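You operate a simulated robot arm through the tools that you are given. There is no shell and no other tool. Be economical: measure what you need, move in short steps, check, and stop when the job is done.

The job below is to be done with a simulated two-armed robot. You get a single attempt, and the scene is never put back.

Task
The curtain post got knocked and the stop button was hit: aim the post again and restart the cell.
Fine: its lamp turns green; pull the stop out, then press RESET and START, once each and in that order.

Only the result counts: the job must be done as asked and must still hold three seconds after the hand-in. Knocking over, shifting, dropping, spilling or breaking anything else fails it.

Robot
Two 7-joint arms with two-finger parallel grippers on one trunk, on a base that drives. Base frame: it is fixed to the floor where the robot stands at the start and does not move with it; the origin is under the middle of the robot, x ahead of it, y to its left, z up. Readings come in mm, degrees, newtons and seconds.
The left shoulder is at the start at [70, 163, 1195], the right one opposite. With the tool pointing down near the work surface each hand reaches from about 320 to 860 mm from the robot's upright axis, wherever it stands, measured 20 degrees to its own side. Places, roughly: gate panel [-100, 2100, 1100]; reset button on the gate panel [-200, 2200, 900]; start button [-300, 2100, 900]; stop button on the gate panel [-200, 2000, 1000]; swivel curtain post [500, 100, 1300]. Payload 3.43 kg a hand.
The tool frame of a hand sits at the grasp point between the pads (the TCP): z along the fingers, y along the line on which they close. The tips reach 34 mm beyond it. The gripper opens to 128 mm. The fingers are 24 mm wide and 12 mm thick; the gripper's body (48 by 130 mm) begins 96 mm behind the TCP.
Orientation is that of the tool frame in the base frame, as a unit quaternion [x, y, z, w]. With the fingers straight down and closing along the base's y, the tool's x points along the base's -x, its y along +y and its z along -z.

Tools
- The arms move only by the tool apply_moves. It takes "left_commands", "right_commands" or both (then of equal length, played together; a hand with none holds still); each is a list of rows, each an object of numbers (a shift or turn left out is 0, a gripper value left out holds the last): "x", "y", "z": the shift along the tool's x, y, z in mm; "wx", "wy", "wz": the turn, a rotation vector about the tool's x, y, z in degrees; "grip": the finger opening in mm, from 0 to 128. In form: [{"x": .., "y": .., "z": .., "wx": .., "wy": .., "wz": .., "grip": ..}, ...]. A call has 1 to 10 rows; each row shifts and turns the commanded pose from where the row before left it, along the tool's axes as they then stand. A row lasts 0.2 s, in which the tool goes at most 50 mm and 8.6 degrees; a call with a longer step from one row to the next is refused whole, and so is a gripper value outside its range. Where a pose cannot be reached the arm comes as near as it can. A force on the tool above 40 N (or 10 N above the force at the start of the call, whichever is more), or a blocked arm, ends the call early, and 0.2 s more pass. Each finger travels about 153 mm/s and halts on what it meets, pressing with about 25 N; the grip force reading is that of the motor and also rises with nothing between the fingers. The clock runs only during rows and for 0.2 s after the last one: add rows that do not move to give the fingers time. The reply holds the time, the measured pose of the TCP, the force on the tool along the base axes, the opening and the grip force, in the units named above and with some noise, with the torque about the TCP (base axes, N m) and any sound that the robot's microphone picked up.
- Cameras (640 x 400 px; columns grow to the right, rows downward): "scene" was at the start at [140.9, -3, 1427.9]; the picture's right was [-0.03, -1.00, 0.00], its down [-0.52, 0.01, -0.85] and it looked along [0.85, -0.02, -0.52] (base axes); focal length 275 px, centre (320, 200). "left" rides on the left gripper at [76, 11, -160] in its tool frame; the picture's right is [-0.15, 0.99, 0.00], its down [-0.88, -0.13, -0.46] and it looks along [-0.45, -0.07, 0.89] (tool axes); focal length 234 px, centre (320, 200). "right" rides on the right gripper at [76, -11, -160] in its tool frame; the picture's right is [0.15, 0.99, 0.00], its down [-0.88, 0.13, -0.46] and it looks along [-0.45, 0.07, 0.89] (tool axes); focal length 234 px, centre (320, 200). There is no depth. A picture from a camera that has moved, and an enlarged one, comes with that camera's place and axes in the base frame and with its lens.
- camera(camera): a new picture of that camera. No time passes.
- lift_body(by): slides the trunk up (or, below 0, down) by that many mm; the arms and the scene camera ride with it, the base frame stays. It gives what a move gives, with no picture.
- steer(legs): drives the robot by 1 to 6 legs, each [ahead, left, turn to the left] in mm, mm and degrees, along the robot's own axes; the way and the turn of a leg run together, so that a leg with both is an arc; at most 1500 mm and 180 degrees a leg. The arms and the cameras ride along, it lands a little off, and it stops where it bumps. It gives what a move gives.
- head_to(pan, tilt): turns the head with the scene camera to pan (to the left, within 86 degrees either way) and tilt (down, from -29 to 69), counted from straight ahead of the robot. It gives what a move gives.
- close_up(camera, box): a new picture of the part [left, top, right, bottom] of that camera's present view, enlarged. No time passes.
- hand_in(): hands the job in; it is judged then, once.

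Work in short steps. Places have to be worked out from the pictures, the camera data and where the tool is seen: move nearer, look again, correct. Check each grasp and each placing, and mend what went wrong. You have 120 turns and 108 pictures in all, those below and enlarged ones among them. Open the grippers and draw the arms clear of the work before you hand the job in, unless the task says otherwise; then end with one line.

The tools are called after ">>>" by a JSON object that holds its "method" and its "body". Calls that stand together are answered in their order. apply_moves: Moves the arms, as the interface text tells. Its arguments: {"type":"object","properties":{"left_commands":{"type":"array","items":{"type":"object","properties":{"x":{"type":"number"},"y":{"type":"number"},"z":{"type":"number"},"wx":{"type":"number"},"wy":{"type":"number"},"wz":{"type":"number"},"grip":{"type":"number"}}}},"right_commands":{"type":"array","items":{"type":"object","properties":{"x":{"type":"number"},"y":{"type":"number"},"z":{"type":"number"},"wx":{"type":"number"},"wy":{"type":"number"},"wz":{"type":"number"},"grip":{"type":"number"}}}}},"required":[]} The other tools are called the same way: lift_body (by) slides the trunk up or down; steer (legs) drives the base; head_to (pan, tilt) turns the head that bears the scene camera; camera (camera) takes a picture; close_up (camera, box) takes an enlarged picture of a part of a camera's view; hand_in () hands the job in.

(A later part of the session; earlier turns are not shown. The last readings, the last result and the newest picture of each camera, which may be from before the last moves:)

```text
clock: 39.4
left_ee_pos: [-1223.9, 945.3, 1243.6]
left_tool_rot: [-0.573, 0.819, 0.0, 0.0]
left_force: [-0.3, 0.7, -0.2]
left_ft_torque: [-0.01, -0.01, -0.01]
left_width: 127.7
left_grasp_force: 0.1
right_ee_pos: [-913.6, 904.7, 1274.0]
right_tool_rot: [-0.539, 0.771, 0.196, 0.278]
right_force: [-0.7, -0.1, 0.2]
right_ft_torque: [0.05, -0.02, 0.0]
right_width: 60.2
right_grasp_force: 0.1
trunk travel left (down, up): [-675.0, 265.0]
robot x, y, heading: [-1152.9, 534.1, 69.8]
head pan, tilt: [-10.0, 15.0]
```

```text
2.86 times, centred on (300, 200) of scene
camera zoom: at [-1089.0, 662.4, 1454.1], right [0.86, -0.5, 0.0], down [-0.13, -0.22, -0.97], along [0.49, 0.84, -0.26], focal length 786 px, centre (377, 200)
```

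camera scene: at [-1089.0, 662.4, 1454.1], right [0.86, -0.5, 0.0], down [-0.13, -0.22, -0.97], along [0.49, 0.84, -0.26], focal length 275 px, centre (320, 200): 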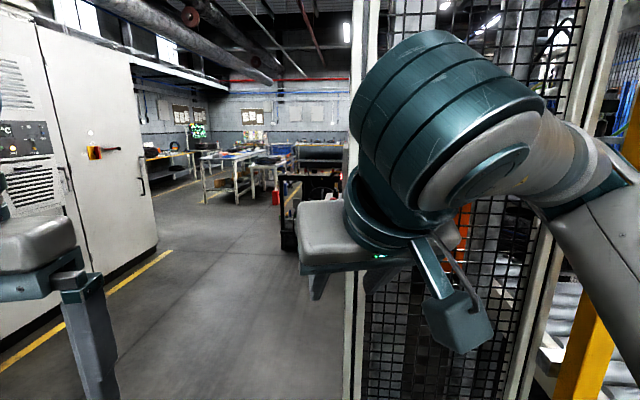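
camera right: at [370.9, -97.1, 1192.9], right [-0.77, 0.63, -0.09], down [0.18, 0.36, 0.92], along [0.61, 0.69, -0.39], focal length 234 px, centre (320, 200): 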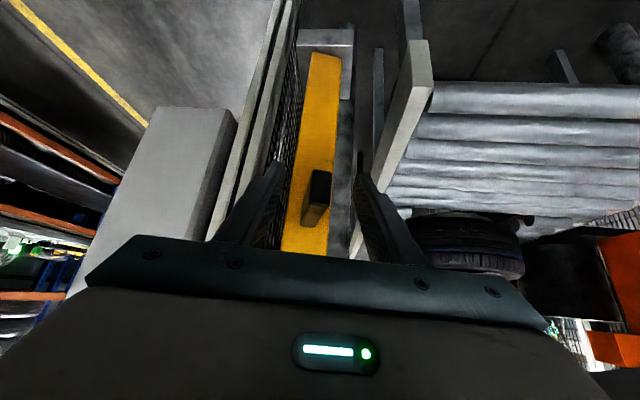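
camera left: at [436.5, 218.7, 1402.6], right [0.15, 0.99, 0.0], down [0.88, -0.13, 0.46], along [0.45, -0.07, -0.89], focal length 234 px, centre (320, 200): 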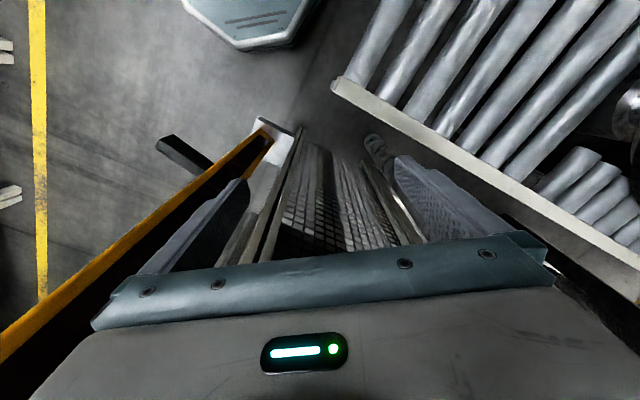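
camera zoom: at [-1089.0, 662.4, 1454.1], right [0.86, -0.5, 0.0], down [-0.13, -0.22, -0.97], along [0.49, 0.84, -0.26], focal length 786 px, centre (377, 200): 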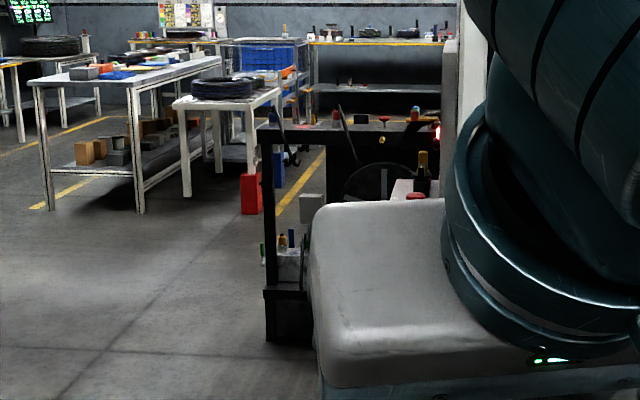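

The right hand is near the fence corner, so I sidestep left first, drive up the corridor, then turn right to face the fence where the gate panel should be.

>>> {"method": "steer", "body": {"legs": [[0, 350, 0], [1100, -50, 0], [0, 0, -60]]}}

>>> {"method": "head_to", "body": {"pan": 15, "tilt": 20}}

>>> {"method": "camera", "body": {"camera": "scene"}}

```text
clock: 48.9
left_ee_pos: [-818.2, 2045.4, 1242.2]
left_tool_rot: [-0.232, 0.973, -0.007, 0.004]
left_force: [0.6, -0.5, 0.1]
left_ft_torque: [-0.03, -0.04, -0.02]
left_width: 128.0
left_grasp_force: 0.1
right_ee_pos: [-628.8, 1812.0, 1273.4]
right_tool_rot: [-0.239, 0.909, 0.073, 0.334]
right_force: [1.4, 0.2, 0.0]
right_ft_torque: [-0.01, 0.05, -0.01]
right_width: 60.3
right_grasp_force: 0.0
trunk travel left (down, up): [-675.0, 265.0]
robot x, y, heading: [-1030.9, 1684.3, 26.8]
head pan, tilt: [-10.0, 15.0]
stopped in leg 3: the robot was blocked; the commanded pose is now the measured one
```

```text
clock: 49.8
left_ee_pos: [-816.0, 2046.9, 1240.6]
left_tool_rot: [-0.23, 0.973, -0.009, 0.004]
left_force: [0.5, 0.1, -0.2]
left_ft_torque: [0.0, 0.0, -0.01]
left_width: 127.8
left_grasp_force: 0.1
right_ee_pos: [-627.3, 1813.1, 1274.1]
right_tool_rot: [-0.236, 0.91, 0.069, 0.333]
right_force: [0.0, -0.3, -0.4]
right_ft_torque: [0.0, -0.04, -0.05]
right_width: 60.2
right_grasp_force: 0.0
trunk travel left (down, up): [-675.0, 265.0]
robot x, y, heading: [-1028.1, 1683.1, 26.5]
head pan, tilt: [15.0, 20.0]
```

```text
72 pictures are left
camera scene: at [-933.7, 1787.6, 1446.3], right [0.66, -0.75, 0.02], down [-0.24, -0.24, -0.94], along [0.71, 0.62, -0.34], focal length 275 px, centre (320, 200)
```

scene: 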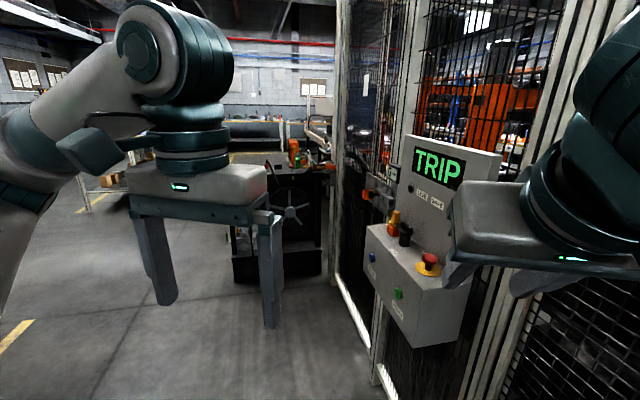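

The turn was blocked, so I look to the right and down to see what I touched.

>>> {"method": "head_to", "body": {"pan": -50, "tilt": 35}}

>>> {"method": "camera", "body": {"camera": "scene"}}

>>> {"method": "head_to", "body": {"pan": 60, "tilt": 50}}

>>> {"method": "camera", "body": {"camera": "scene"}}

```text
clock: 51.1
left_ee_pos: [-817.0, 2046.9, 1240.8]
left_tool_rot: [-0.229, 0.973, -0.009, 0.003]
left_force: [0.7, 0.0, 0.8]
left_ft_torque: [0.02, 0.03, 0.01]
left_width: 127.9
left_grasp_force: 0.0
right_ee_pos: [-626.3, 1812.4, 1273.6]
right_tool_rot: [-0.236, 0.91, 0.071, 0.334]
right_force: [0.2, 0.2, 0.3]
right_ft_torque: [-0.02, -0.01, 0.0]
right_width: 60.1
right_grasp_force: 0.0
trunk travel left (down, up): [-675.0, 265.0]
robot x, y, heading: [-1029.5, 1679.4, 26.5]
head pan, tilt: [-50.0, 35.0]
```

```text
71 pictures are left
camera scene: at [-922.5, 1690.4, 1423.9], right [-0.4, -0.92, 0.01], down [-0.51, 0.22, -0.83], along [0.76, -0.33, -0.56], focal length 275 px, centre (320, 200)
```

scene: 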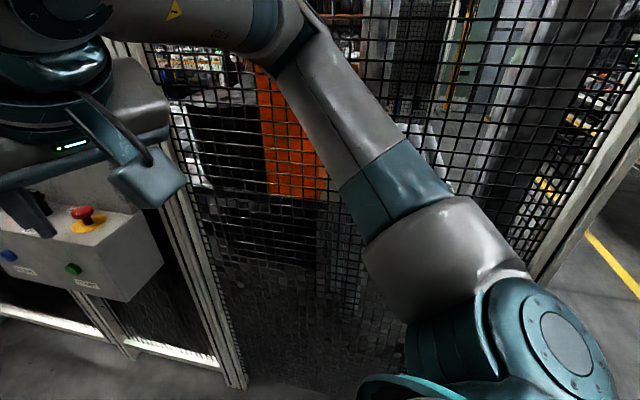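

```text
clock: 53.0
left_ee_pos: [-815.5, 2046.3, 1240.6]
left_tool_rot: [-0.23, 0.973, -0.009, 0.004]
left_force: [0.7, 0.3, -0.5]
left_ft_torque: [-0.03, 0.0, 0.01]
left_width: 128.0
left_grasp_force: 0.0
right_ee_pos: [-626.9, 1813.2, 1273.0]
right_tool_rot: [-0.235, 0.911, 0.069, 0.333]
right_force: [0.7, 0.3, 0.5]
right_ft_torque: [0.02, -0.01, 0.0]
right_width: 60.3
right_grasp_force: 0.1
trunk travel left (down, up): [-675.0, 265.0]
robot x, y, heading: [-1034.9, 1684.6, 26.6]
head pan, tilt: [60.0, 50.0]
```

```text
70 pictures are left
camera scene: at [-998.5, 1801.8, 1399.3], right [1.0, -0.06, 0.01], down [-0.04, -0.77, -0.63], along [0.05, 0.63, -0.78], focal length 275 px, centre (320, 200)
```

scene: 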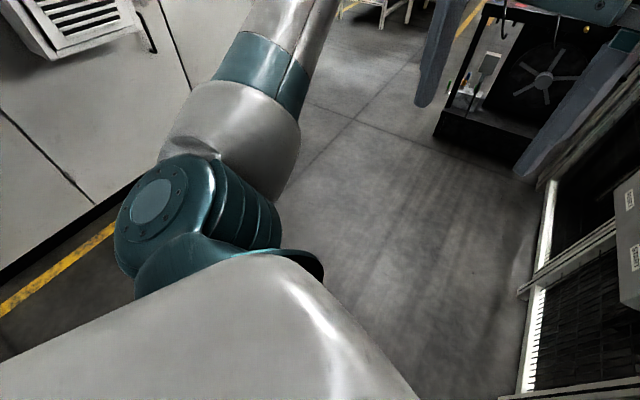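

The right elbow seems to have met the mesh. I back straight away from the fence by 350 mm and check readings.

>>> {"method": "steer", "body": {"legs": [[-167, 307, 0]]}}

>>> {"method": "head_to", "body": {"pan": -40, "tilt": 25}}

>>> {"method": "camera", "body": {"camera": "scene"}}

```text
clock: 55.3
left_ee_pos: [-1089.6, 2226.1, 1242.9]
left_tool_rot: [-0.231, 0.973, 0.001, -0.002]
left_force: [-0.3, 0.2, -0.2]
left_ft_torque: [0.01, -0.01, -0.02]
left_width: 127.7
left_grasp_force: 0.0
right_ee_pos: [-896.4, 1990.9, 1270.5]
right_tool_rot: [-0.231, 0.913, 0.08, 0.327]
right_force: [0.7, 0.3, 0.2]
right_ft_torque: [-0.03, 0.01, -0.01]
right_width: 59.9
right_grasp_force: 0.0
trunk travel left (down, up): [-675.0, 265.0]
robot x, y, heading: [-1317.9, 1879.8, 26.8]
head pan, tilt: [60.0, 50.0]
```

```text
clock: 57.1
left_ee_pos: [-1091.8, 2226.8, 1242.4]
left_tool_rot: [-0.231, 0.973, -0.001, -0.002]
left_force: [0.1, -0.8, -0.7]
left_ft_torque: [-0.05, 0.02, 0.03]
left_width: 128.0
left_grasp_force: 0.0
right_ee_pos: [-898.8, 1991.9, 1270.3]
right_tool_rot: [-0.231, 0.913, 0.079, 0.327]
right_force: [-0.6, 0.1, -0.4]
right_ft_torque: [0.0, 0.0, 0.02]
right_width: 59.9
right_grasp_force: 0.0
trunk travel left (down, up): [-675.0, 265.0]
robot x, y, heading: [-1317.2, 1875.8, 26.7]
head pan, tilt: [-40.0, 25.0]
```

```text
69 pictures are left
camera scene: at [-1184.4, 1880.7, 1437.9], right [-0.23, -0.97, 0.0], down [-0.41, 0.1, -0.91], along [0.88, -0.21, -0.42], focal length 275 px, centre (320, 200)
```

scene: 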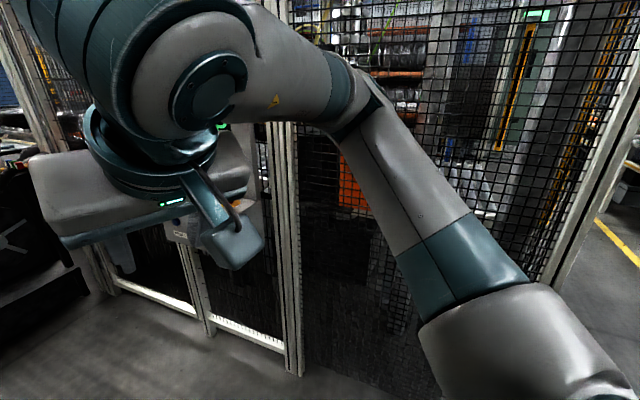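

Free again. Panel estimates: stop ≈[-255,1986,1050] on the box top, green START ≈[-264,2056,906], blue RESET ≈[-155,2214,911] on the front face. I turn to face the fence, then sidestep left along it.

>>> {"method": "steer", "body": {"legs": [[0, 0, -62], [0, 700, 0]]}}

>>> {"method": "head_to", "body": {"pan": 0, "tilt": 25}}

>>> {"method": "camera", "body": {"camera": "scene"}}

```text
clock: 63.7
left_ee_pos: [-486.1, 2365.3, 1243.1]
left_tool_rot: [0.33, 0.944, 0.001, -0.001]
left_force: [0.1, 0.5, 1.3]
left_ft_torque: [0.0, 0.01, -0.01]
left_width: 127.9
left_grasp_force: 0.1
right_ee_pos: [-617.8, 2090.8, 1270.3]
right_tool_rot: [0.298, 0.893, -0.111, 0.319]
right_force: [-0.6, -0.8, 0.1]
right_ft_torque: [0.0, 0.05, 0.01]
right_width: 59.9
right_grasp_force: 0.0
trunk travel left (down, up): [-675.0, 265.0]
robot x, y, heading: [-896.7, 2425.8, -38.4]
head pan, tilt: [-40.0, 25.0]
```

```text
clock: 64.7
left_ee_pos: [-485.6, 2364.0, 1244.3]
left_tool_rot: [0.329, 0.944, 0.0, -0.001]
left_force: [0.6, 0.1, 0.2]
left_ft_torque: [0.02, -0.02, -0.03]
left_width: 128.2
left_grasp_force: 0.1
right_ee_pos: [-618.4, 2091.3, 1269.5]
right_tool_rot: [0.298, 0.893, -0.11, 0.319]
right_force: [-0.2, 0.5, -0.3]
right_ft_torque: [0.03, -0.01, -0.02]
right_width: 60.1
right_grasp_force: 0.0
trunk travel left (down, up): [-675.0, 265.0]
robot x, y, heading: [-894.6, 2426.9, -38.3]
head pan, tilt: [0.0, 25.0]
```

```text
68 pictures are left
camera scene: at [-783.9, 2337.5, 1437.9], right [-0.62, -0.78, 0.0], down [-0.33, 0.26, -0.91], along [0.71, -0.56, -0.42], focal length 275 px, centre (320, 200)
```

scene: 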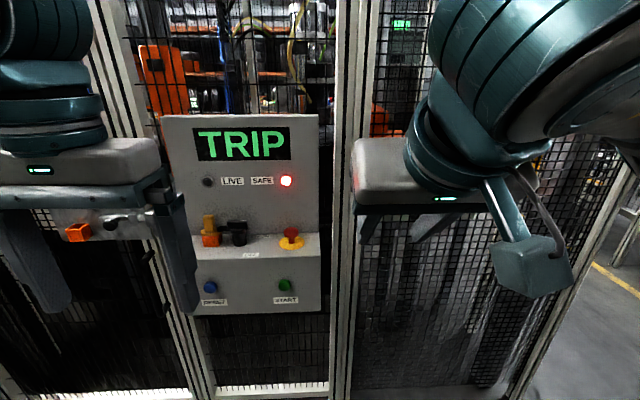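

The panel is in full view between my hands. I zoom in to read it.

>>> {"method": "close_up", "body": {"camera": "scene", "box": [160, 100, 340, 320]}}

```text
1.82 times, centred on (250, 210) of scene
camera zoom: at [-783.9, 2337.5, 1437.9], right [-0.62, -0.78, 0.0], down [-0.33, 0.26, -0.91], along [0.71, -0.56, -0.42], focal length 500 px, centre (447, 182)
```

zoom: 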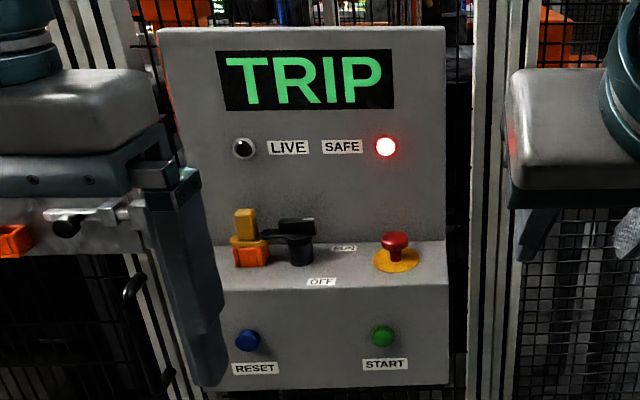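

RESET (blue) ≈[-150,2213,909], START (green) ≈[-264,2054,907], stop ≈[-255,2015,1050]. I move 160 ahead and 284 left so the right hand can serve all three.

>>> {"method": "steer", "body": {"legs": [[0, 284, 2], [150, 0, 0]]}}

>>> {"method": "camera", "body": {"camera": "scene"}}

>>> {"method": "camera", "body": {"camera": "right"}}

```text
clock: 67.7
left_ee_pos: [-195.9, 2505.8, 1244.2]
left_tool_rot: [0.319, 0.948, 0.0, -0.001]
left_force: [-0.6, -0.6, -0.4]
left_ft_torque: [-0.05, -0.05, -0.04]
left_width: 128.3
left_grasp_force: 0.0
right_ee_pos: [-322.4, 2227.0, 1271.7]
right_tool_rot: [0.287, 0.896, -0.106, 0.321]
right_force: [0.6, 0.1, 0.1]
right_ft_torque: [0.0, -0.05, -0.05]
right_width: 59.9
right_grasp_force: 0.1
trunk travel left (down, up): [-675.0, 265.0]
robot x, y, heading: [-607.9, 2556.1, -37.3]
head pan, tilt: [0.0, 25.0]
```

```text
66 pictures are left
camera scene: at [-494.6, 2471.1, 1438.1], right [-0.6, -0.8, 0.0], down [-0.34, 0.25, -0.91], along [0.72, -0.55, -0.42], focal length 275 px, centre (320, 200)
```

scene: 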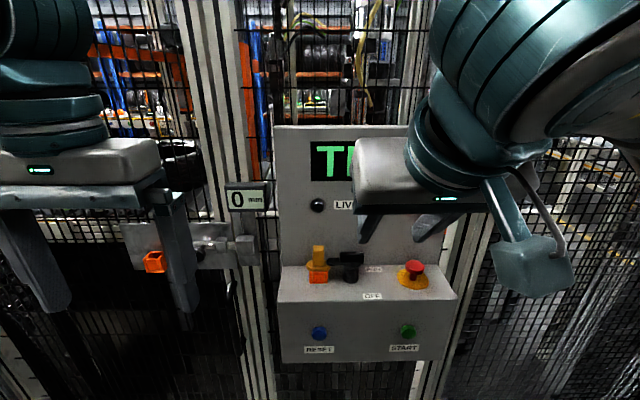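

```text
65 pictures are left
camera right: at [-459.8, 2312.6, 1346.1], right [0.48, 0.87, -0.1], down [0.4, -0.12, 0.91], along [0.78, -0.48, -0.4], focal length 234 px, centre (320, 200)
```

right: 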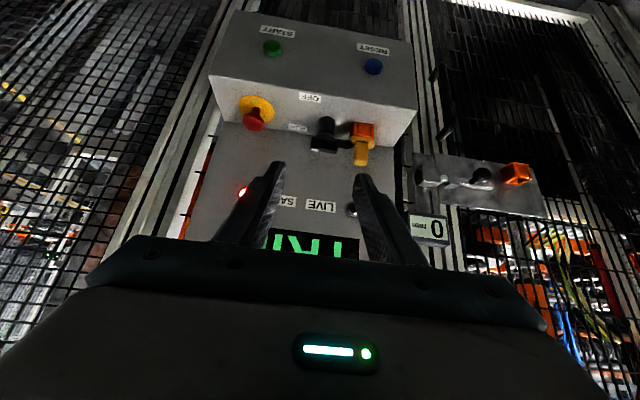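

I zoom both cameras to triangulate the stop and buttons accurately.

>>> {"method": "close_up", "body": {"camera": "scene", "box": [270, 230, 470, 370]}}

>>> {"method": "close_up", "body": {"camera": "right", "box": [200, 10, 420, 180]}}

```text
2.86 times, centred on (370, 300) of scene
camera zoom: at [-494.6, 2471.1, 1438.1], right [-0.6, -0.8, 0.0], down [-0.34, 0.25, -0.91], along [0.72, -0.55, -0.42], focal length 786 px, centre (177, -86)
```

zoom: 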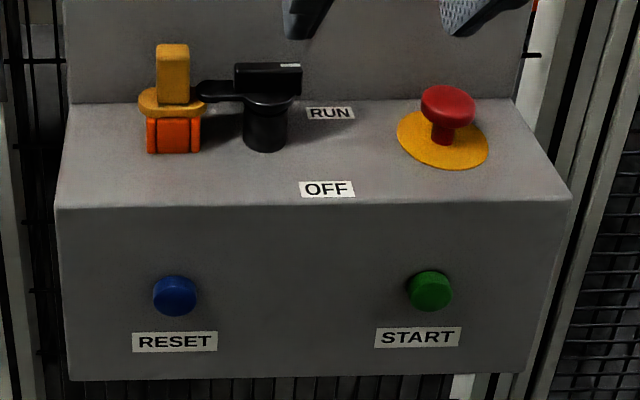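

```text
2.35 times, centred on (310, 95) of right
camera zoom: at [-459.8, 2312.6, 1346.1], right [0.48, 0.87, -0.1], down [0.4, -0.12, 0.91], along [0.78, -0.48, -0.4], focal length 551 px, centre (344, 447)
```

zoom: 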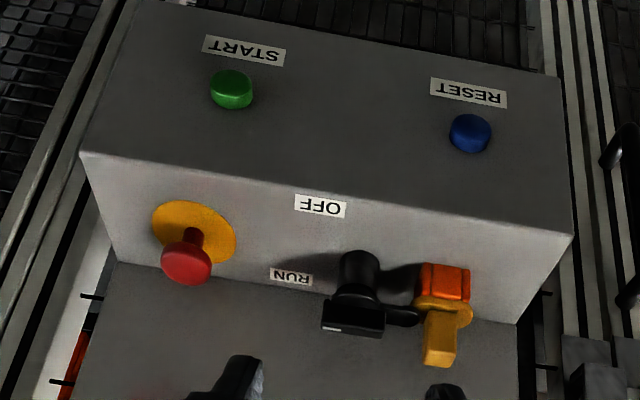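

Stop head centre ≈[-230,2001,1042], box top z≈1008. I move the right hand (40° tilt kept, closing along the panel) to a point 110 mm back from the grasp and look.

>>> {"method": "apply_moves", "body": {"right_commands": [{"y": -44, "x": -3.5, "grip": 80}, {"y": -43, "x": -3.5}, {"y": -43, "x": -3.5}, {"z": 47}, {"z": 47}, {"z": 47}, {"z": 46}, {}]}}

>>> {"method": "camera", "body": {"camera": "right"}}

>>> {"method": "camera", "body": {"camera": "scene"}}

```text
clock: 69.5
left_ee_pos: [-196.4, 2505.5, 1243.6]
left_tool_rot: [0.317, 0.948, -0.001, 0.0]
left_force: [-0.3, 0.2, 0.6]
left_ft_torque: [0.01, 0.0, 0.02]
left_width: 128.0
left_grasp_force: 0.1
right_ee_pos: [-297.3, 2046.3, 1132.9]
right_tool_rot: [0.287, 0.896, -0.107, 0.321]
right_force: [0.3, 1.0, -0.2]
right_ft_torque: [-0.04, 0.03, 0.0]
right_width: 80.2
right_grasp_force: 0.2
trunk travel left (down, up): [-675.0, 265.0]
robot x, y, heading: [-607.6, 2556.4, -37.0]
head pan, tilt: [0.0, 25.0]
```

```text
62 pictures are left
camera right: at [-434.2, 2131.0, 1208.5], right [0.48, 0.87, -0.1], down [0.4, -0.12, 0.91], along [0.78, -0.48, -0.4], focal length 234 px, centre (320, 200)
```

right: 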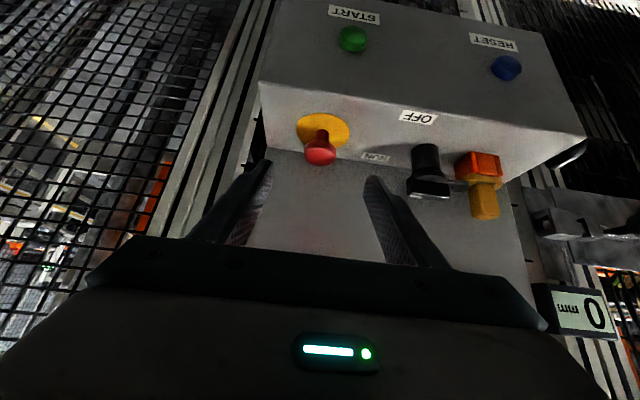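

```text
61 pictures are left
camera scene: at [-493.8, 2471.1, 1438.0], right [-0.6, -0.8, 0.0], down [-0.34, 0.25, -0.91], along [0.72, -0.55, -0.42], focal length 275 px, centre (320, 200)
```

scene: 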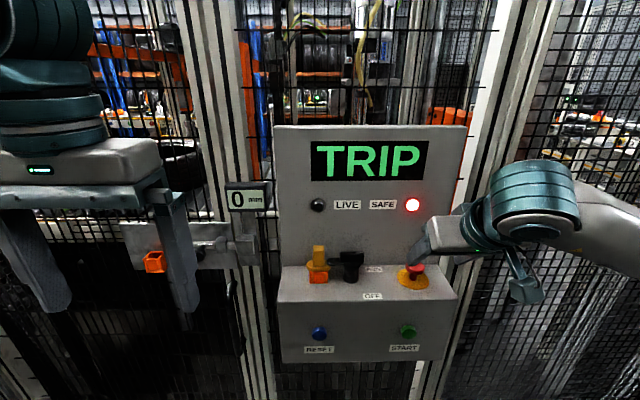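

The stop head is centred (checked at [-234,2000,1042]). I advance 108 mm to straddle it.

>>> {"method": "apply_moves", "body": {"right_commands": [{"z": 36, "x": -1}, {"z": 36, "x": -1}, {"z": 36}, {}]}}

>>> {"method": "camera", "body": {"camera": "right"}}

>>> {"method": "close_up", "body": {"camera": "scene", "box": [340, 200, 500, 320]}}

```text
clock: 70.5
left_ee_pos: [-194.0, 2504.2, 1243.4]
left_tool_rot: [0.318, 0.948, 0.001, -0.001]
left_force: [-0.2, 0.3, -0.6]
left_ft_torque: [0.0, 0.03, 0.0]
left_width: 128.0
left_grasp_force: 0.1
right_ee_pos: [-239.4, 2006.6, 1051.9]
right_tool_rot: [0.288, 0.896, -0.107, 0.32]
right_force: [-0.6, -0.2, -0.3]
right_ft_torque: [0.0, 0.02, 0.0]
right_width: 80.2
right_grasp_force: 0.0
trunk travel left (down, up): [-675.0, 265.0]
robot x, y, heading: [-609.1, 2559.8, -37.2]
head pan, tilt: [0.0, 25.0]
```

```text
60 pictures are left
camera right: at [-376.3, 2091.5, 1126.1], right [0.48, 0.87, -0.1], down [0.4, -0.12, 0.91], along [0.78, -0.48, -0.4], focal length 234 px, centre (320, 200)
```

right: 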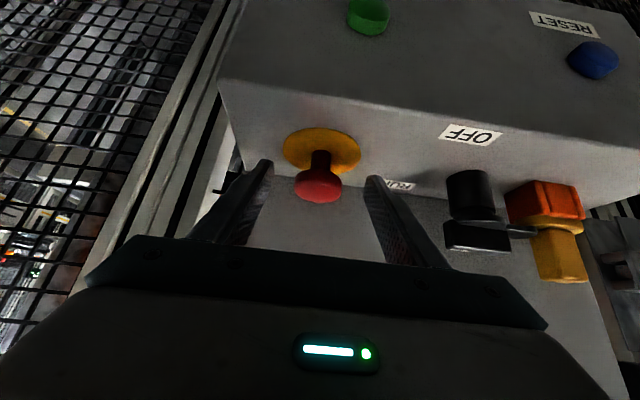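

```text
3.33 times, centred on (420, 260) of scene
camera zoom: at [-493.4, 2470.6, 1437.9], right [-0.6, -0.8, 0.0], down [-0.34, 0.26, -0.91], along [0.72, -0.55, -0.42], focal length 916 px, centre (-13, 0)
```

zoom: 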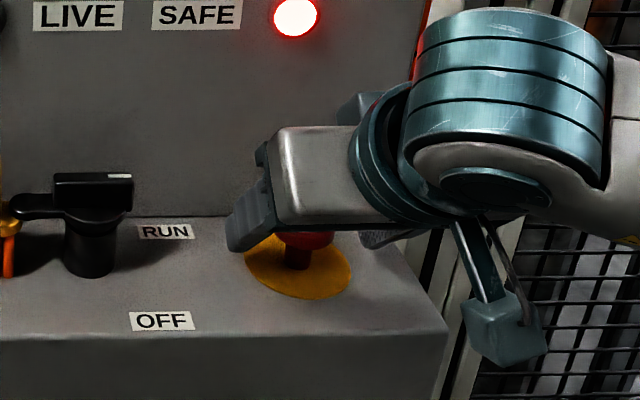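

The head lies right at the pads. I close on it.

>>> {"method": "apply_moves", "body": {"right_commands": [{"grip": 30}, {}, {}]}}

>>> {"method": "camera", "body": {"camera": "right"}}

```text
clock: 71.2
left_ee_pos: [-195.5, 2503.7, 1243.7]
left_tool_rot: [0.319, 0.948, 0.0, -0.001]
left_force: [-0.7, -0.1, 0.4]
left_ft_torque: [0.01, 0.0, -0.01]
left_width: 128.2
left_grasp_force: 0.1
right_ee_pos: [-239.6, 2004.9, 1050.5]
right_tool_rot: [0.288, 0.896, -0.107, 0.32]
right_force: [-2.6, -2.8, -0.4]
right_ft_torque: [-0.04, 0.06, -0.08]
right_width: 40.5
right_grasp_force: 45.2
trunk travel left (down, up): [-675.0, 265.0]
robot x, y, heading: [-610.9, 2556.2, -37.1]
head pan, tilt: [0.0, 25.0]
```

```text
58 pictures are left
camera right: at [-376.8, 2090.8, 1126.2], right [0.48, 0.87, -0.1], down [0.4, -0.12, 0.91], along [0.78, -0.48, -0.4], focal length 234 px, centre (320, 200)
```

right: 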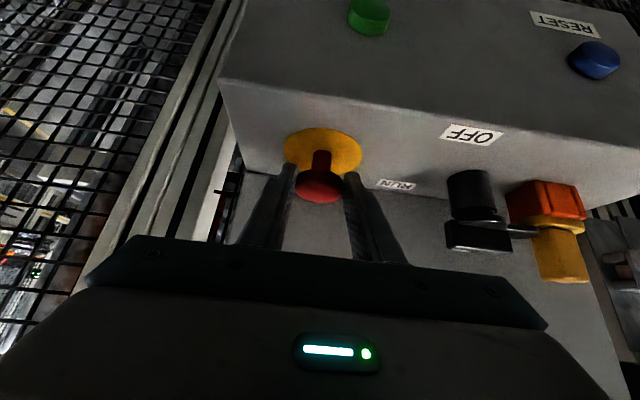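

Held at 40.5 mm. I pull straight up in small steps.

>>> {"method": "apply_moves", "body": {"right_commands": [{"x": -1.93, "z": -2.3}, {"x": -1.93, "z": -2.3}, {"x": -1.93, "z": -2.3}, {}]}}

>>> {"method": "camera", "body": {"camera": "right"}}

>>> {"method": "camera", "body": {"camera": "scene"}}

```text
clock: 72.2
left_ee_pos: [-197.5, 2505.1, 1244.6]
left_tool_rot: [0.319, 0.948, 0.0, 0.001]
left_force: [0.2, 0.6, 0.3]
left_ft_torque: [0.0, -0.01, -0.03]
left_width: 128.3
left_grasp_force: 0.0
right_ee_pos: [-240.8, 2005.2, 1060.8]
right_tool_rot: [0.287, 0.896, -0.106, 0.321]
right_force: [-14.4, 5.6, -4.6]
right_ft_torque: [0.02, 0.21, -0.09]
right_width: 40.5
right_grasp_force: 45.2
trunk travel left (down, up): [-675.0, 265.0]
robot x, y, heading: [-605.0, 2556.2, -37.3]
head pan, tilt: [0.0, 25.0]
```

```text
57 pictures are left
camera right: at [-376.7, 2090.7, 1136.6], right [0.48, 0.87, -0.1], down [0.4, -0.12, 0.91], along [0.78, -0.48, -0.4], focal length 234 px, centre (320, 200)
```

right: 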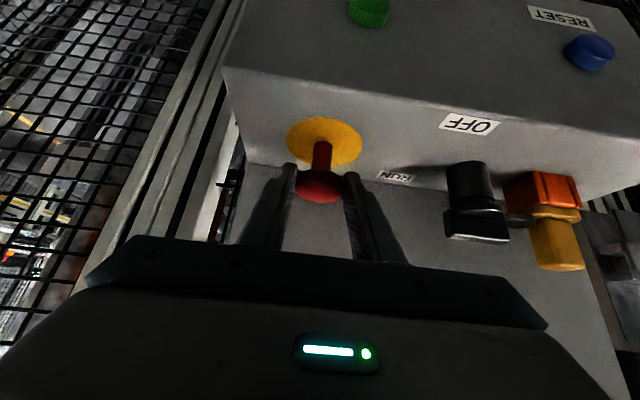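

```text
56 pictures are left
camera scene: at [-495.4, 2470.8, 1438.0], right [-0.6, -0.8, 0.0], down [-0.34, 0.26, -0.91], along [0.72, -0.55, -0.42], focal length 275 px, centre (320, 200)
```

scene: 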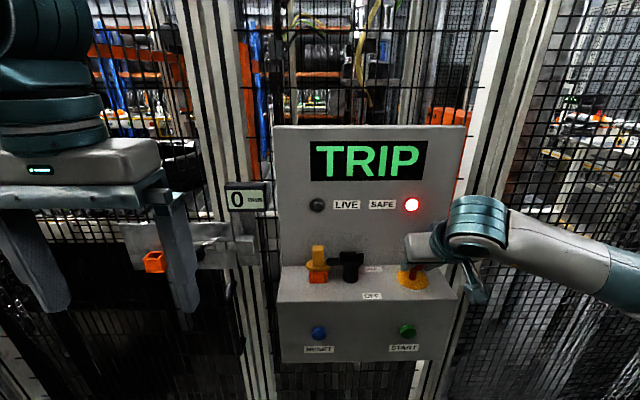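

The head came up about 9 mm with the hand, with side force. I pull a few mm more to feel the end stop.

>>> {"method": "apply_moves", "body": {"right_commands": [{"x": -1.3, "z": -1.5}, {"x": -1.3, "z": -1.5}, {}]}}

>>> {"method": "camera", "body": {"camera": "right"}}

```text
clock: 73.0
left_ee_pos: [-196.5, 2505.0, 1242.9]
left_tool_rot: [0.318, 0.948, 0.0, 0.0]
left_force: [-0.4, -0.7, 0.5]
left_ft_torque: [-0.01, -0.02, -0.02]
left_width: 128.3
left_grasp_force: 0.1
right_ee_pos: [-239.7, 2005.2, 1062.6]
right_tool_rot: [0.287, 0.898, -0.106, 0.318]
right_force: [-18.0, 9.6, -23.4]
right_ft_torque: [0.46, 0.9, -0.15]
right_width: 40.3
right_grasp_force: 45.2
trunk travel left (down, up): [-675.0, 265.0]
robot x, y, heading: [-607.2, 2556.2, -37.0]
head pan, tilt: [0.0, 25.0]
```

```text
55 pictures are left
camera right: at [-376.2, 2090.1, 1138.7], right [0.48, 0.87, -0.1], down [0.4, -0.12, 0.91], along [0.78, -0.48, -0.41], focal length 234 px, centre (320, 200)
```

right: 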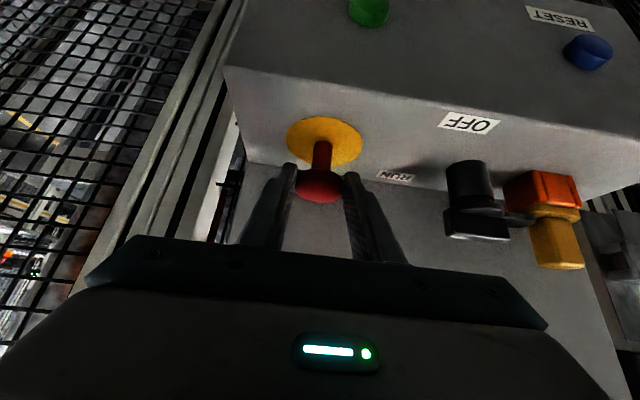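

It is at its end stop (23 N). I open and back off, then look whether it stays out.

>>> {"method": "apply_moves", "body": {"right_commands": [{"grip": 80}, {}, {"z": -40}, {"z": -40}, {"z": -40}, {}]}}

>>> {"method": "close_up", "body": {"camera": "scene", "box": [270, 130, 470, 370]}}

>>> {"method": "camera", "body": {"camera": "right"}}

```text
clock: 74.5
left_ee_pos: [-195.0, 2504.8, 1243.3]
left_tool_rot: [0.318, 0.948, 0.0, 0.0]
left_force: [-0.8, 0.8, -0.3]
left_ft_torque: [0.02, -0.02, -0.01]
left_width: 127.9
left_grasp_force: 0.0
right_ee_pos: [-299.2, 2048.9, 1154.8]
right_tool_rot: [0.288, 0.896, -0.107, 0.32]
right_force: [0.3, -0.7, 0.3]
right_ft_torque: [-0.02, 0.02, 0.0]
right_width: 80.0
right_grasp_force: 0.0
trunk travel left (down, up): [-675.0, 265.0]
robot x, y, heading: [-605.1, 2556.4, -37.2]
head pan, tilt: [0.0, 25.0]
```

```text
1.67 times, centred on (370, 250) of scene
camera zoom: at [-492.8, 2469.9, 1437.8], right [-0.6, -0.8, 0.0], down [-0.34, 0.26, -0.91], along [0.72, -0.55, -0.42], focal length 458 px, centre (237, 117)
```

zoom: 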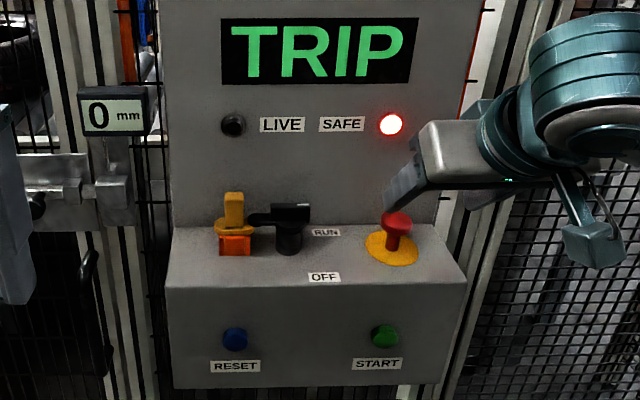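

```text
53 pictures are left
camera right: at [-435.8, 2134.5, 1231.4], right [0.48, 0.87, -0.1], down [0.4, -0.12, 0.91], along [0.78, -0.48, -0.4], focal length 234 px, centre (320, 200)
```

right: 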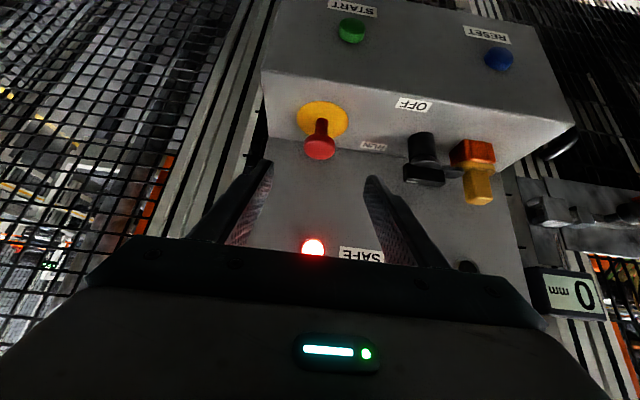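

The stop stays out. RESET ≈[-165,2218,929], START ≈[-280,2066,933], face inward direction −37°. I retreat the hand, close it, back the base 150 mm for room, then tilt the tool to horizontal.

>>> {"method": "apply_moves", "body": {"right_commands": [{"z": -40}, {"z": -40}, {"grip": 0}, {}, {}]}}

>>> {"method": "steer", "body": {"legs": [[-150, 0, 0]]}}

>>> {"method": "apply_moves", "body": {"right_commands": [{"wy": -8.3}, {"wy": -8.3}, {"wy": -8.3}, {"wy": -8.3}, {"wy": -8.3}, {"wy": -8.3}, {}]}}

>>> {"method": "camera", "body": {"camera": "scene"}}

>>> {"method": "camera", "body": {"camera": "right"}}

```text
clock: 75.7
left_ee_pos: [-194.9, 2505.4, 1242.1]
left_tool_rot: [0.318, 0.948, -0.001, -0.001]
left_force: [-0.3, -0.2, 0.0]
left_ft_torque: [0.01, -0.01, 0.01]
left_width: 128.0
left_grasp_force: 0.0
right_ee_pos: [-340.7, 2079.8, 1217.3]
right_tool_rot: [0.287, 0.896, -0.107, 0.32]
right_force: [-0.5, 0.5, 0.5]
right_ft_torque: [0.02, 0.01, 0.01]
right_width: 0.1
right_grasp_force: 25.3
trunk travel left (down, up): [-675.0, 265.0]
robot x, y, heading: [-608.4, 2556.9, -37.1]
head pan, tilt: [0.0, 25.0]
```

```text
clock: 77.0
left_ee_pos: [-314.4, 2594.7, 1243.3]
left_tool_rot: [0.317, 0.948, 0.001, -0.002]
left_force: [0.0, 0.0, 0.4]
left_ft_torque: [0.05, 0.06, -0.01]
left_width: 128.2
left_grasp_force: 0.1
right_ee_pos: [-459.0, 2171.0, 1216.8]
right_tool_rot: [0.286, 0.897, -0.106, 0.32]
right_force: [0.6, -0.7, -0.8]
right_ft_torque: [0.0, -0.02, -0.01]
right_width: 0.1
right_grasp_force: 24.8
trunk travel left (down, up): [-675.0, 265.0]
robot x, y, heading: [-729.1, 2648.0, -36.8]
head pan, tilt: [0.0, 25.0]
```

```text
clock: 78.6
left_ee_pos: [-314.6, 2596.8, 1243.0]
left_tool_rot: [0.319, 0.948, 0.0, -0.001]
left_force: [0.1, -0.5, 0.4]
left_ft_torque: [0.02, 0.0, 0.01]
left_width: 128.1
left_grasp_force: 0.0
right_ee_pos: [-364.4, 2126.2, 1274.5]
right_tool_rot: [0.208, 0.688, -0.211, 0.662]
right_force: [-0.3, 0.0, 0.8]
right_ft_torque: [0.06, 0.0, 0.01]
right_width: 0.0
right_grasp_force: 25.1
right hand out of reach, approached as far as the arm can: row 2, 3, 4, 5, 6
trunk travel left (down, up): [-675.0, 265.0]
robot x, y, heading: [-728.0, 2646.2, -36.9]
head pan, tilt: [0.0, 25.0]
```

```text
52 pictures are left
camera scene: at [-613.1, 2561.9, 1437.9], right [-0.6, -0.8, 0.0], down [-0.34, 0.25, -0.91], along [0.72, -0.55, -0.42], focal length 275 px, centre (320, 200)
```

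scene: 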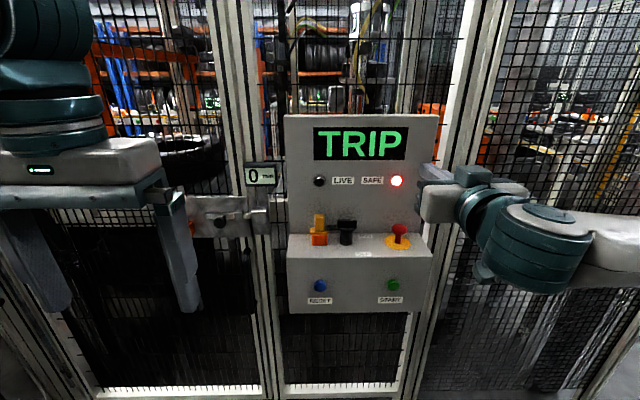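

```text
51 pictures are left
camera right: at [-505.5, 2209.1, 1205.4], right [0.56, 0.82, -0.16], down [-0.27, 0.36, 0.89], along [0.79, -0.45, 0.42], focal length 234 px, centre (320, 200)
```

right: 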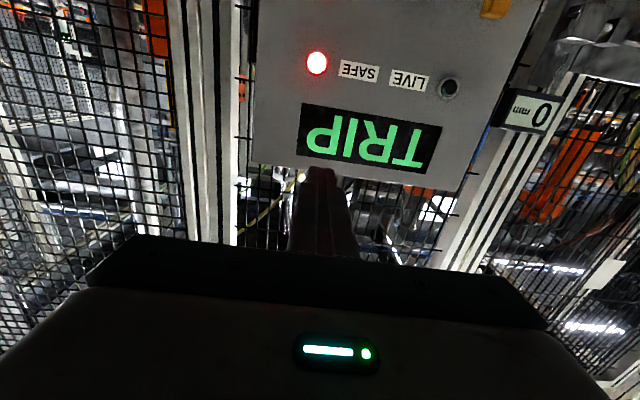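

The arm found a horizontal pose at [-364,2126,1274], straight in front of START's line. I back up 70 mm, then lower the trunk ~342 mm so the fingers come to button height, and re-measure.

>>> {"method": "steer", "body": {"legs": [[-70, 190, 0]]}}

>>> {"method": "lift_body", "body": {"by": -200}}

>>> {"method": "camera", "body": {"camera": "scene"}}

>>> {"method": "camera", "body": {"camera": "right"}}

```text
clock: 80.3
left_ee_pos: [-253.1, 2793.1, 1242.7]
left_tool_rot: [0.32, 0.947, 0.001, -0.001]
left_force: [0.0, -0.2, 0.6]
left_ft_torque: [-0.01, 0.05, 0.02]
left_width: 128.0
left_grasp_force: 0.1
right_ee_pos: [-305.5, 2323.1, 1275.4]
right_tool_rot: [0.211, 0.687, -0.213, 0.662]
right_force: [0.1, 0.2, -1.1]
right_ft_torque: [0.01, 0.0, -0.01]
right_width: 0.2
right_grasp_force: 24.5
trunk travel left (down, up): [-675.0, 265.0]
robot x, y, heading: [-666.7, 2849.3, -37.2]
head pan, tilt: [0.0, 25.0]
```

```text
clock: 82.4
left_ee_pos: [-252.7, 2793.6, 1043.2]
left_tool_rot: [0.319, 0.948, 0.0, -0.001]
left_force: [0.5, -0.1, -0.1]
left_ft_torque: [0.01, 0.04, -0.02]
left_width: 127.8
left_grasp_force: 0.0
right_ee_pos: [-305.6, 2323.0, 1075.2]
right_tool_rot: [0.211, 0.687, -0.213, 0.662]
right_force: [0.7, -0.1, -0.4]
right_ft_torque: [0.02, 0.0, 0.01]
right_width: 0.0
right_grasp_force: 25.0
trunk travel left (down, up): [-475.0, 465.0]
robot x, y, heading: [-663.3, 2847.5, -37.1]
head pan, tilt: [0.0, 25.0]
```

```text
50 pictures are left
camera scene: at [-551.1, 2759.8, 1237.9], right [-0.61, -0.8, 0.0], down [-0.34, 0.26, -0.91], along [0.72, -0.55, -0.42], focal length 275 px, centre (320, 200)
```

scene: 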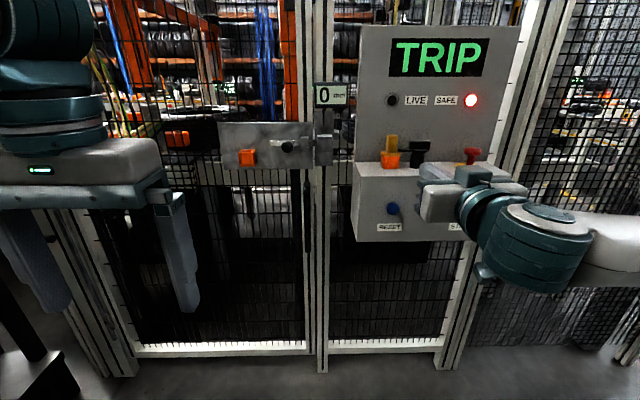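

```text
49 pictures are left
camera right: at [-445.3, 2406.5, 1005.6], right [0.56, 0.81, -0.16], down [-0.27, 0.36, 0.89], along [0.78, -0.46, 0.42], focal length 234 px, centre (320, 200)
```

right: 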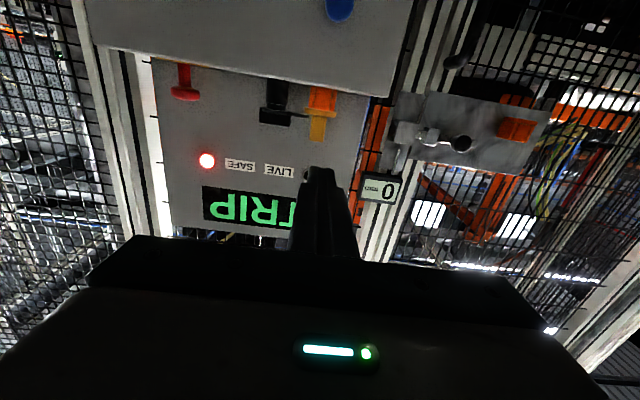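

Before lowering further I check what the dark object at lower left is, near the left hand.

>>> {"method": "head_to", "body": {"pan": 40, "tilt": 40}}

>>> {"method": "camera", "body": {"camera": "scene"}}

>>> {"method": "camera", "body": {"camera": "left"}}

```text
clock: 83.5
left_ee_pos: [-252.6, 2793.0, 1043.1]
left_tool_rot: [0.32, 0.948, 0.0, 0.0]
left_force: [-0.5, 0.1, -0.6]
left_ft_torque: [0.01, -0.01, 0.01]
left_width: 128.0
left_grasp_force: 0.0
right_ee_pos: [-305.2, 2323.2, 1074.2]
right_tool_rot: [0.211, 0.687, -0.213, 0.662]
right_force: [-0.7, -0.2, -0.2]
right_ft_torque: [-0.02, -0.02, -0.03]
right_width: 0.1
right_grasp_force: 25.4
trunk travel left (down, up): [-475.0, 465.0]
robot x, y, heading: [-663.8, 2847.6, -37.4]
head pan, tilt: [40.0, 40.0]
```

```text
48 pictures are left
camera scene: at [-539.3, 2819.4, 1214.6], right [0.05, -1.0, 0.0], down [-0.64, -0.03, -0.77], along [0.77, 0.04, -0.64], focal length 275 px, centre (320, 200)
```

scene: 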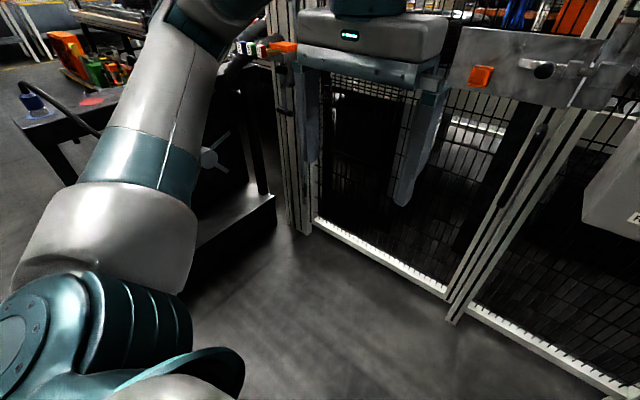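

```text
47 pictures are left
camera left: at [-306.9, 2846.9, 1201.2], right [0.72, 0.7, 0.0], down [0.62, -0.64, 0.45], along [0.32, -0.32, -0.89], focal length 234 px, centre (320, 200)
```

left: 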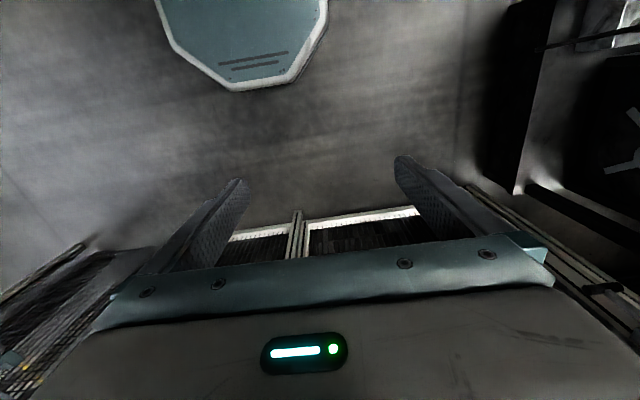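

The cart is about 600 mm clear of the left arm, so lowering is safe. I lower 144 mm more to button height.

>>> {"method": "lift_body", "body": {"by": -144}}

>>> {"method": "head_to", "body": {"pan": -10, "tilt": 15}}

>>> {"method": "camera", "body": {"camera": "scene"}}

>>> {"method": "camera", "body": {"camera": "right"}}

```text
clock: 85.2
left_ee_pos: [-253.3, 2793.3, 898.4]
left_tool_rot: [0.32, 0.948, 0.0, -0.001]
left_force: [-0.7, 0.0, 0.1]
left_ft_torque: [-0.02, -0.01, 0.0]
left_width: 128.1
left_grasp_force: 0.0
right_ee_pos: [-303.6, 2323.9, 931.9]
right_tool_rot: [0.211, 0.687, -0.213, 0.662]
right_force: [0.6, 0.3, -0.1]
right_ft_torque: [0.0, 0.01, 0.0]
right_width: 0.0
right_grasp_force: 24.9
trunk travel left (down, up): [-331.0, 609.0]
robot x, y, heading: [-660.6, 2845.5, -37.2]
head pan, tilt: [40.0, 40.0]
```

```text
clock: 86.4
left_ee_pos: [-252.0, 2792.5, 897.9]
left_tool_rot: [0.319, 0.948, -0.001, -0.001]
left_force: [-0.3, 0.3, 0.1]
left_ft_torque: [-0.01, -0.02, 0.0]
left_width: 128.1
left_grasp_force: 0.2
right_ee_pos: [-305.6, 2322.6, 930.8]
right_tool_rot: [0.211, 0.686, -0.213, 0.662]
right_force: [-0.9, 0.1, 0.5]
right_ft_torque: [0.02, 0.0, 0.0]
right_width: 0.0
right_grasp_force: 24.8
trunk travel left (down, up): [-331.0, 609.0]
robot x, y, heading: [-661.5, 2844.6, -37.3]
head pan, tilt: [-10.0, 15.0]
```

```text
46 pictures are left
camera scene: at [-560.8, 2746.9, 1110.0], right [-0.73, -0.68, 0.0], down [-0.18, 0.19, -0.97], along [0.66, -0.71, -0.26], focal length 275 px, centre (320, 200)
```

scene: 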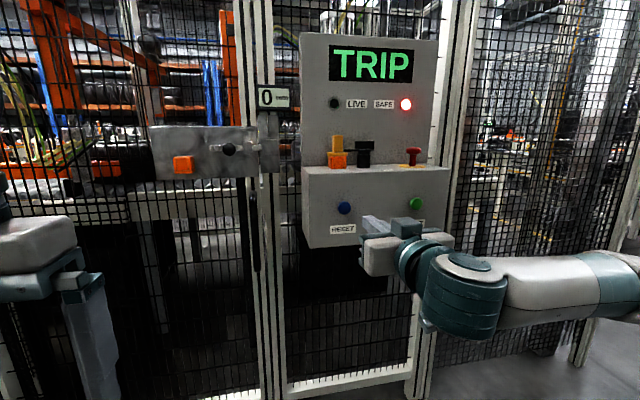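

```text
45 pictures are left
camera right: at [-445.2, 2406.4, 861.5], right [0.56, 0.81, -0.16], down [-0.27, 0.36, 0.89], along [0.78, -0.46, 0.42], focal length 234 px, centre (320, 200)
```

right: 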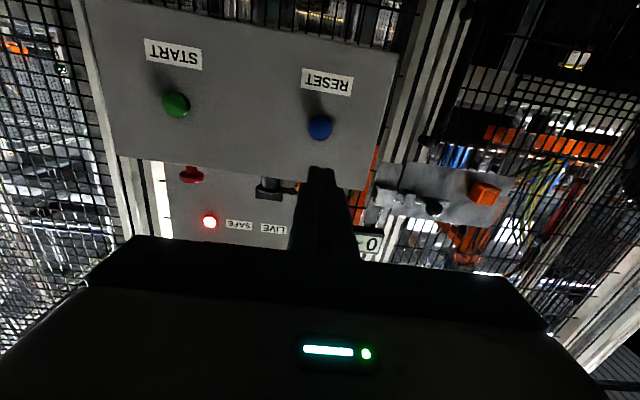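

RESET triangulates to ≈[-147,2210,910]: on my finger's line laterally, ~15 mm below it, tip about 160 mm away. I make a small downward move first to see that the arm follows.

>>> {"method": "apply_moves", "body": {"right_commands": [{"x": 8}, {"x": 8}, {}]}}

```text
clock: 87.2
left_ee_pos: [-254.3, 2792.3, 900.6]
left_tool_rot: [0.321, 0.947, 0.0, 0.0]
left_force: [-0.4, 0.4, -0.4]
left_ft_torque: [-0.01, -0.01, 0.05]
left_width: 128.0
left_grasp_force: 0.0
right_ee_pos: [-304.0, 2322.5, 923.0]
right_tool_rot: [0.211, 0.687, -0.213, 0.662]
right_force: [-0.5, 0.3, -0.1]
right_ft_torque: [0.03, 0.0, 0.0]
right_width: 0.1
right_grasp_force: 25.1
right hand out of reach, approached as far as the arm can: row 2
trunk travel left (down, up): [-331.0, 609.0]
robot x, y, heading: [-662.0, 2843.3, -37.5]
head pan, tilt: [-10.0, 15.0]
```

It is at the edge of reach; going forward should free it. I advance 90 mm, add the last 8 mm down, and look.

>>> {"method": "apply_moves", "body": {"right_commands": [{"z": 30}, {"z": 30}, {"z": 30}, {"x": 4}, {}]}}

>>> {"method": "camera", "body": {"camera": "right"}}

>>> {"method": "close_up", "body": {"camera": "scene", "box": [290, 150, 470, 270]}}

```text
clock: 88.4
left_ee_pos: [-253.4, 2792.9, 898.8]
left_tool_rot: [0.319, 0.948, 0.001, -0.001]
left_force: [0.9, -0.4, 0.9]
left_ft_torque: [-0.04, -0.02, 0.04]
left_width: 128.0
left_grasp_force: 0.0
right_ee_pos: [-265.2, 2285.5, 923.8]
right_tool_rot: [0.209, 0.691, -0.207, 0.661]
right_force: [0.0, -1.0, -0.7]
right_ft_torque: [0.01, 0.01, 0.02]
right_width: 0.0
right_grasp_force: 25.4
right hand out of reach, approached as far as the arm can: row 2, 3, 4
trunk travel left (down, up): [-331.0, 609.0]
robot x, y, heading: [-667.0, 2849.4, -37.4]
head pan, tilt: [-10.0, 15.0]
```

```text
44 pictures are left
camera right: at [-406.1, 2367.0, 856.9], right [0.55, 0.82, -0.16], down [-0.27, 0.35, 0.9], along [0.79, -0.45, 0.41], focal length 234 px, centre (320, 200)
```

right: 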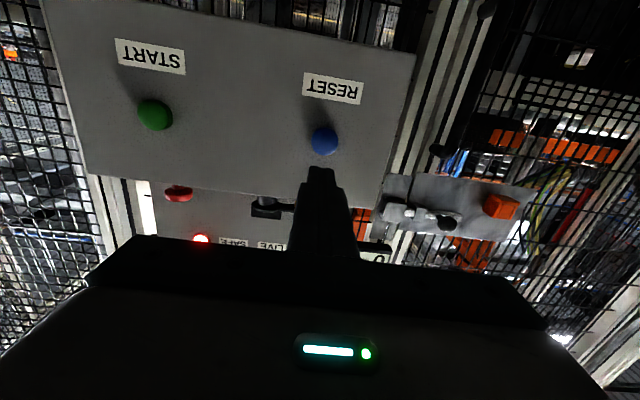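

```text
3.33 times, centred on (380, 210) of scene
camera zoom: at [-560.9, 2746.5, 1110.0], right [-0.73, -0.68, 0.0], down [-0.18, 0.19, -0.97], along [0.66, -0.71, -0.26], focal length 916 px, centre (120, 167)
```

zoom: 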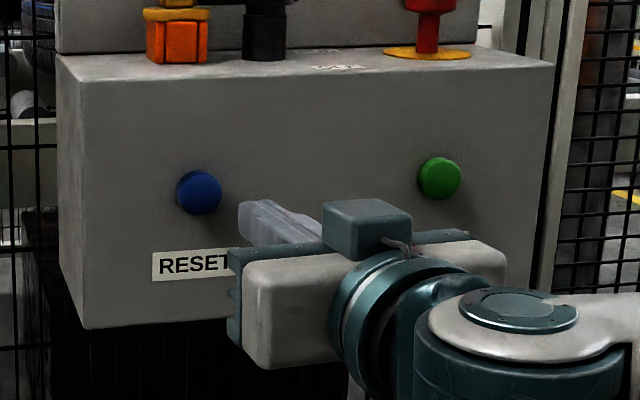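

The arm is near a joint limit with the tool fully horizontal. I relax the tilt by 24° (fingers slightly down), which should restore reach.

>>> {"method": "apply_moves", "body": {"right_commands": [{"wy": 8}, {"wy": 8}, {"wy": 8}, {}]}}

>>> {"method": "camera", "body": {"camera": "right"}}

```text
clock: 89.4
left_ee_pos: [-252.7, 2793.2, 898.8]
left_tool_rot: [0.32, 0.947, 0.001, -0.001]
left_force: [-0.1, -0.2, 0.0]
left_ft_torque: [0.0, 0.0, 0.03]
left_width: 128.3
left_grasp_force: 0.1
right_ee_pos: [-264.6, 2284.7, 927.5]
right_tool_rot: [0.25, 0.81, -0.164, 0.504]
right_force: [-0.1, -0.3, -0.4]
right_ft_torque: [0.02, 0.0, -0.01]
right_width: 0.0
right_grasp_force: 24.6
trunk travel left (down, up): [-331.0, 609.0]
robot x, y, heading: [-662.7, 2846.3, -37.5]
head pan, tilt: [-10.0, 15.0]
```

```text
42 pictures are left
camera right: at [-416.5, 2376.7, 928.8], right [0.51, 0.85, -0.15], down [0.06, 0.13, 0.99], along [0.86, -0.52, 0.01], focal length 234 px, centre (320, 200)
```

right: 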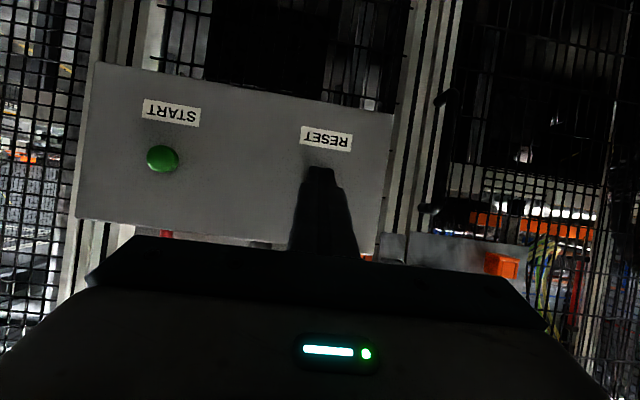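

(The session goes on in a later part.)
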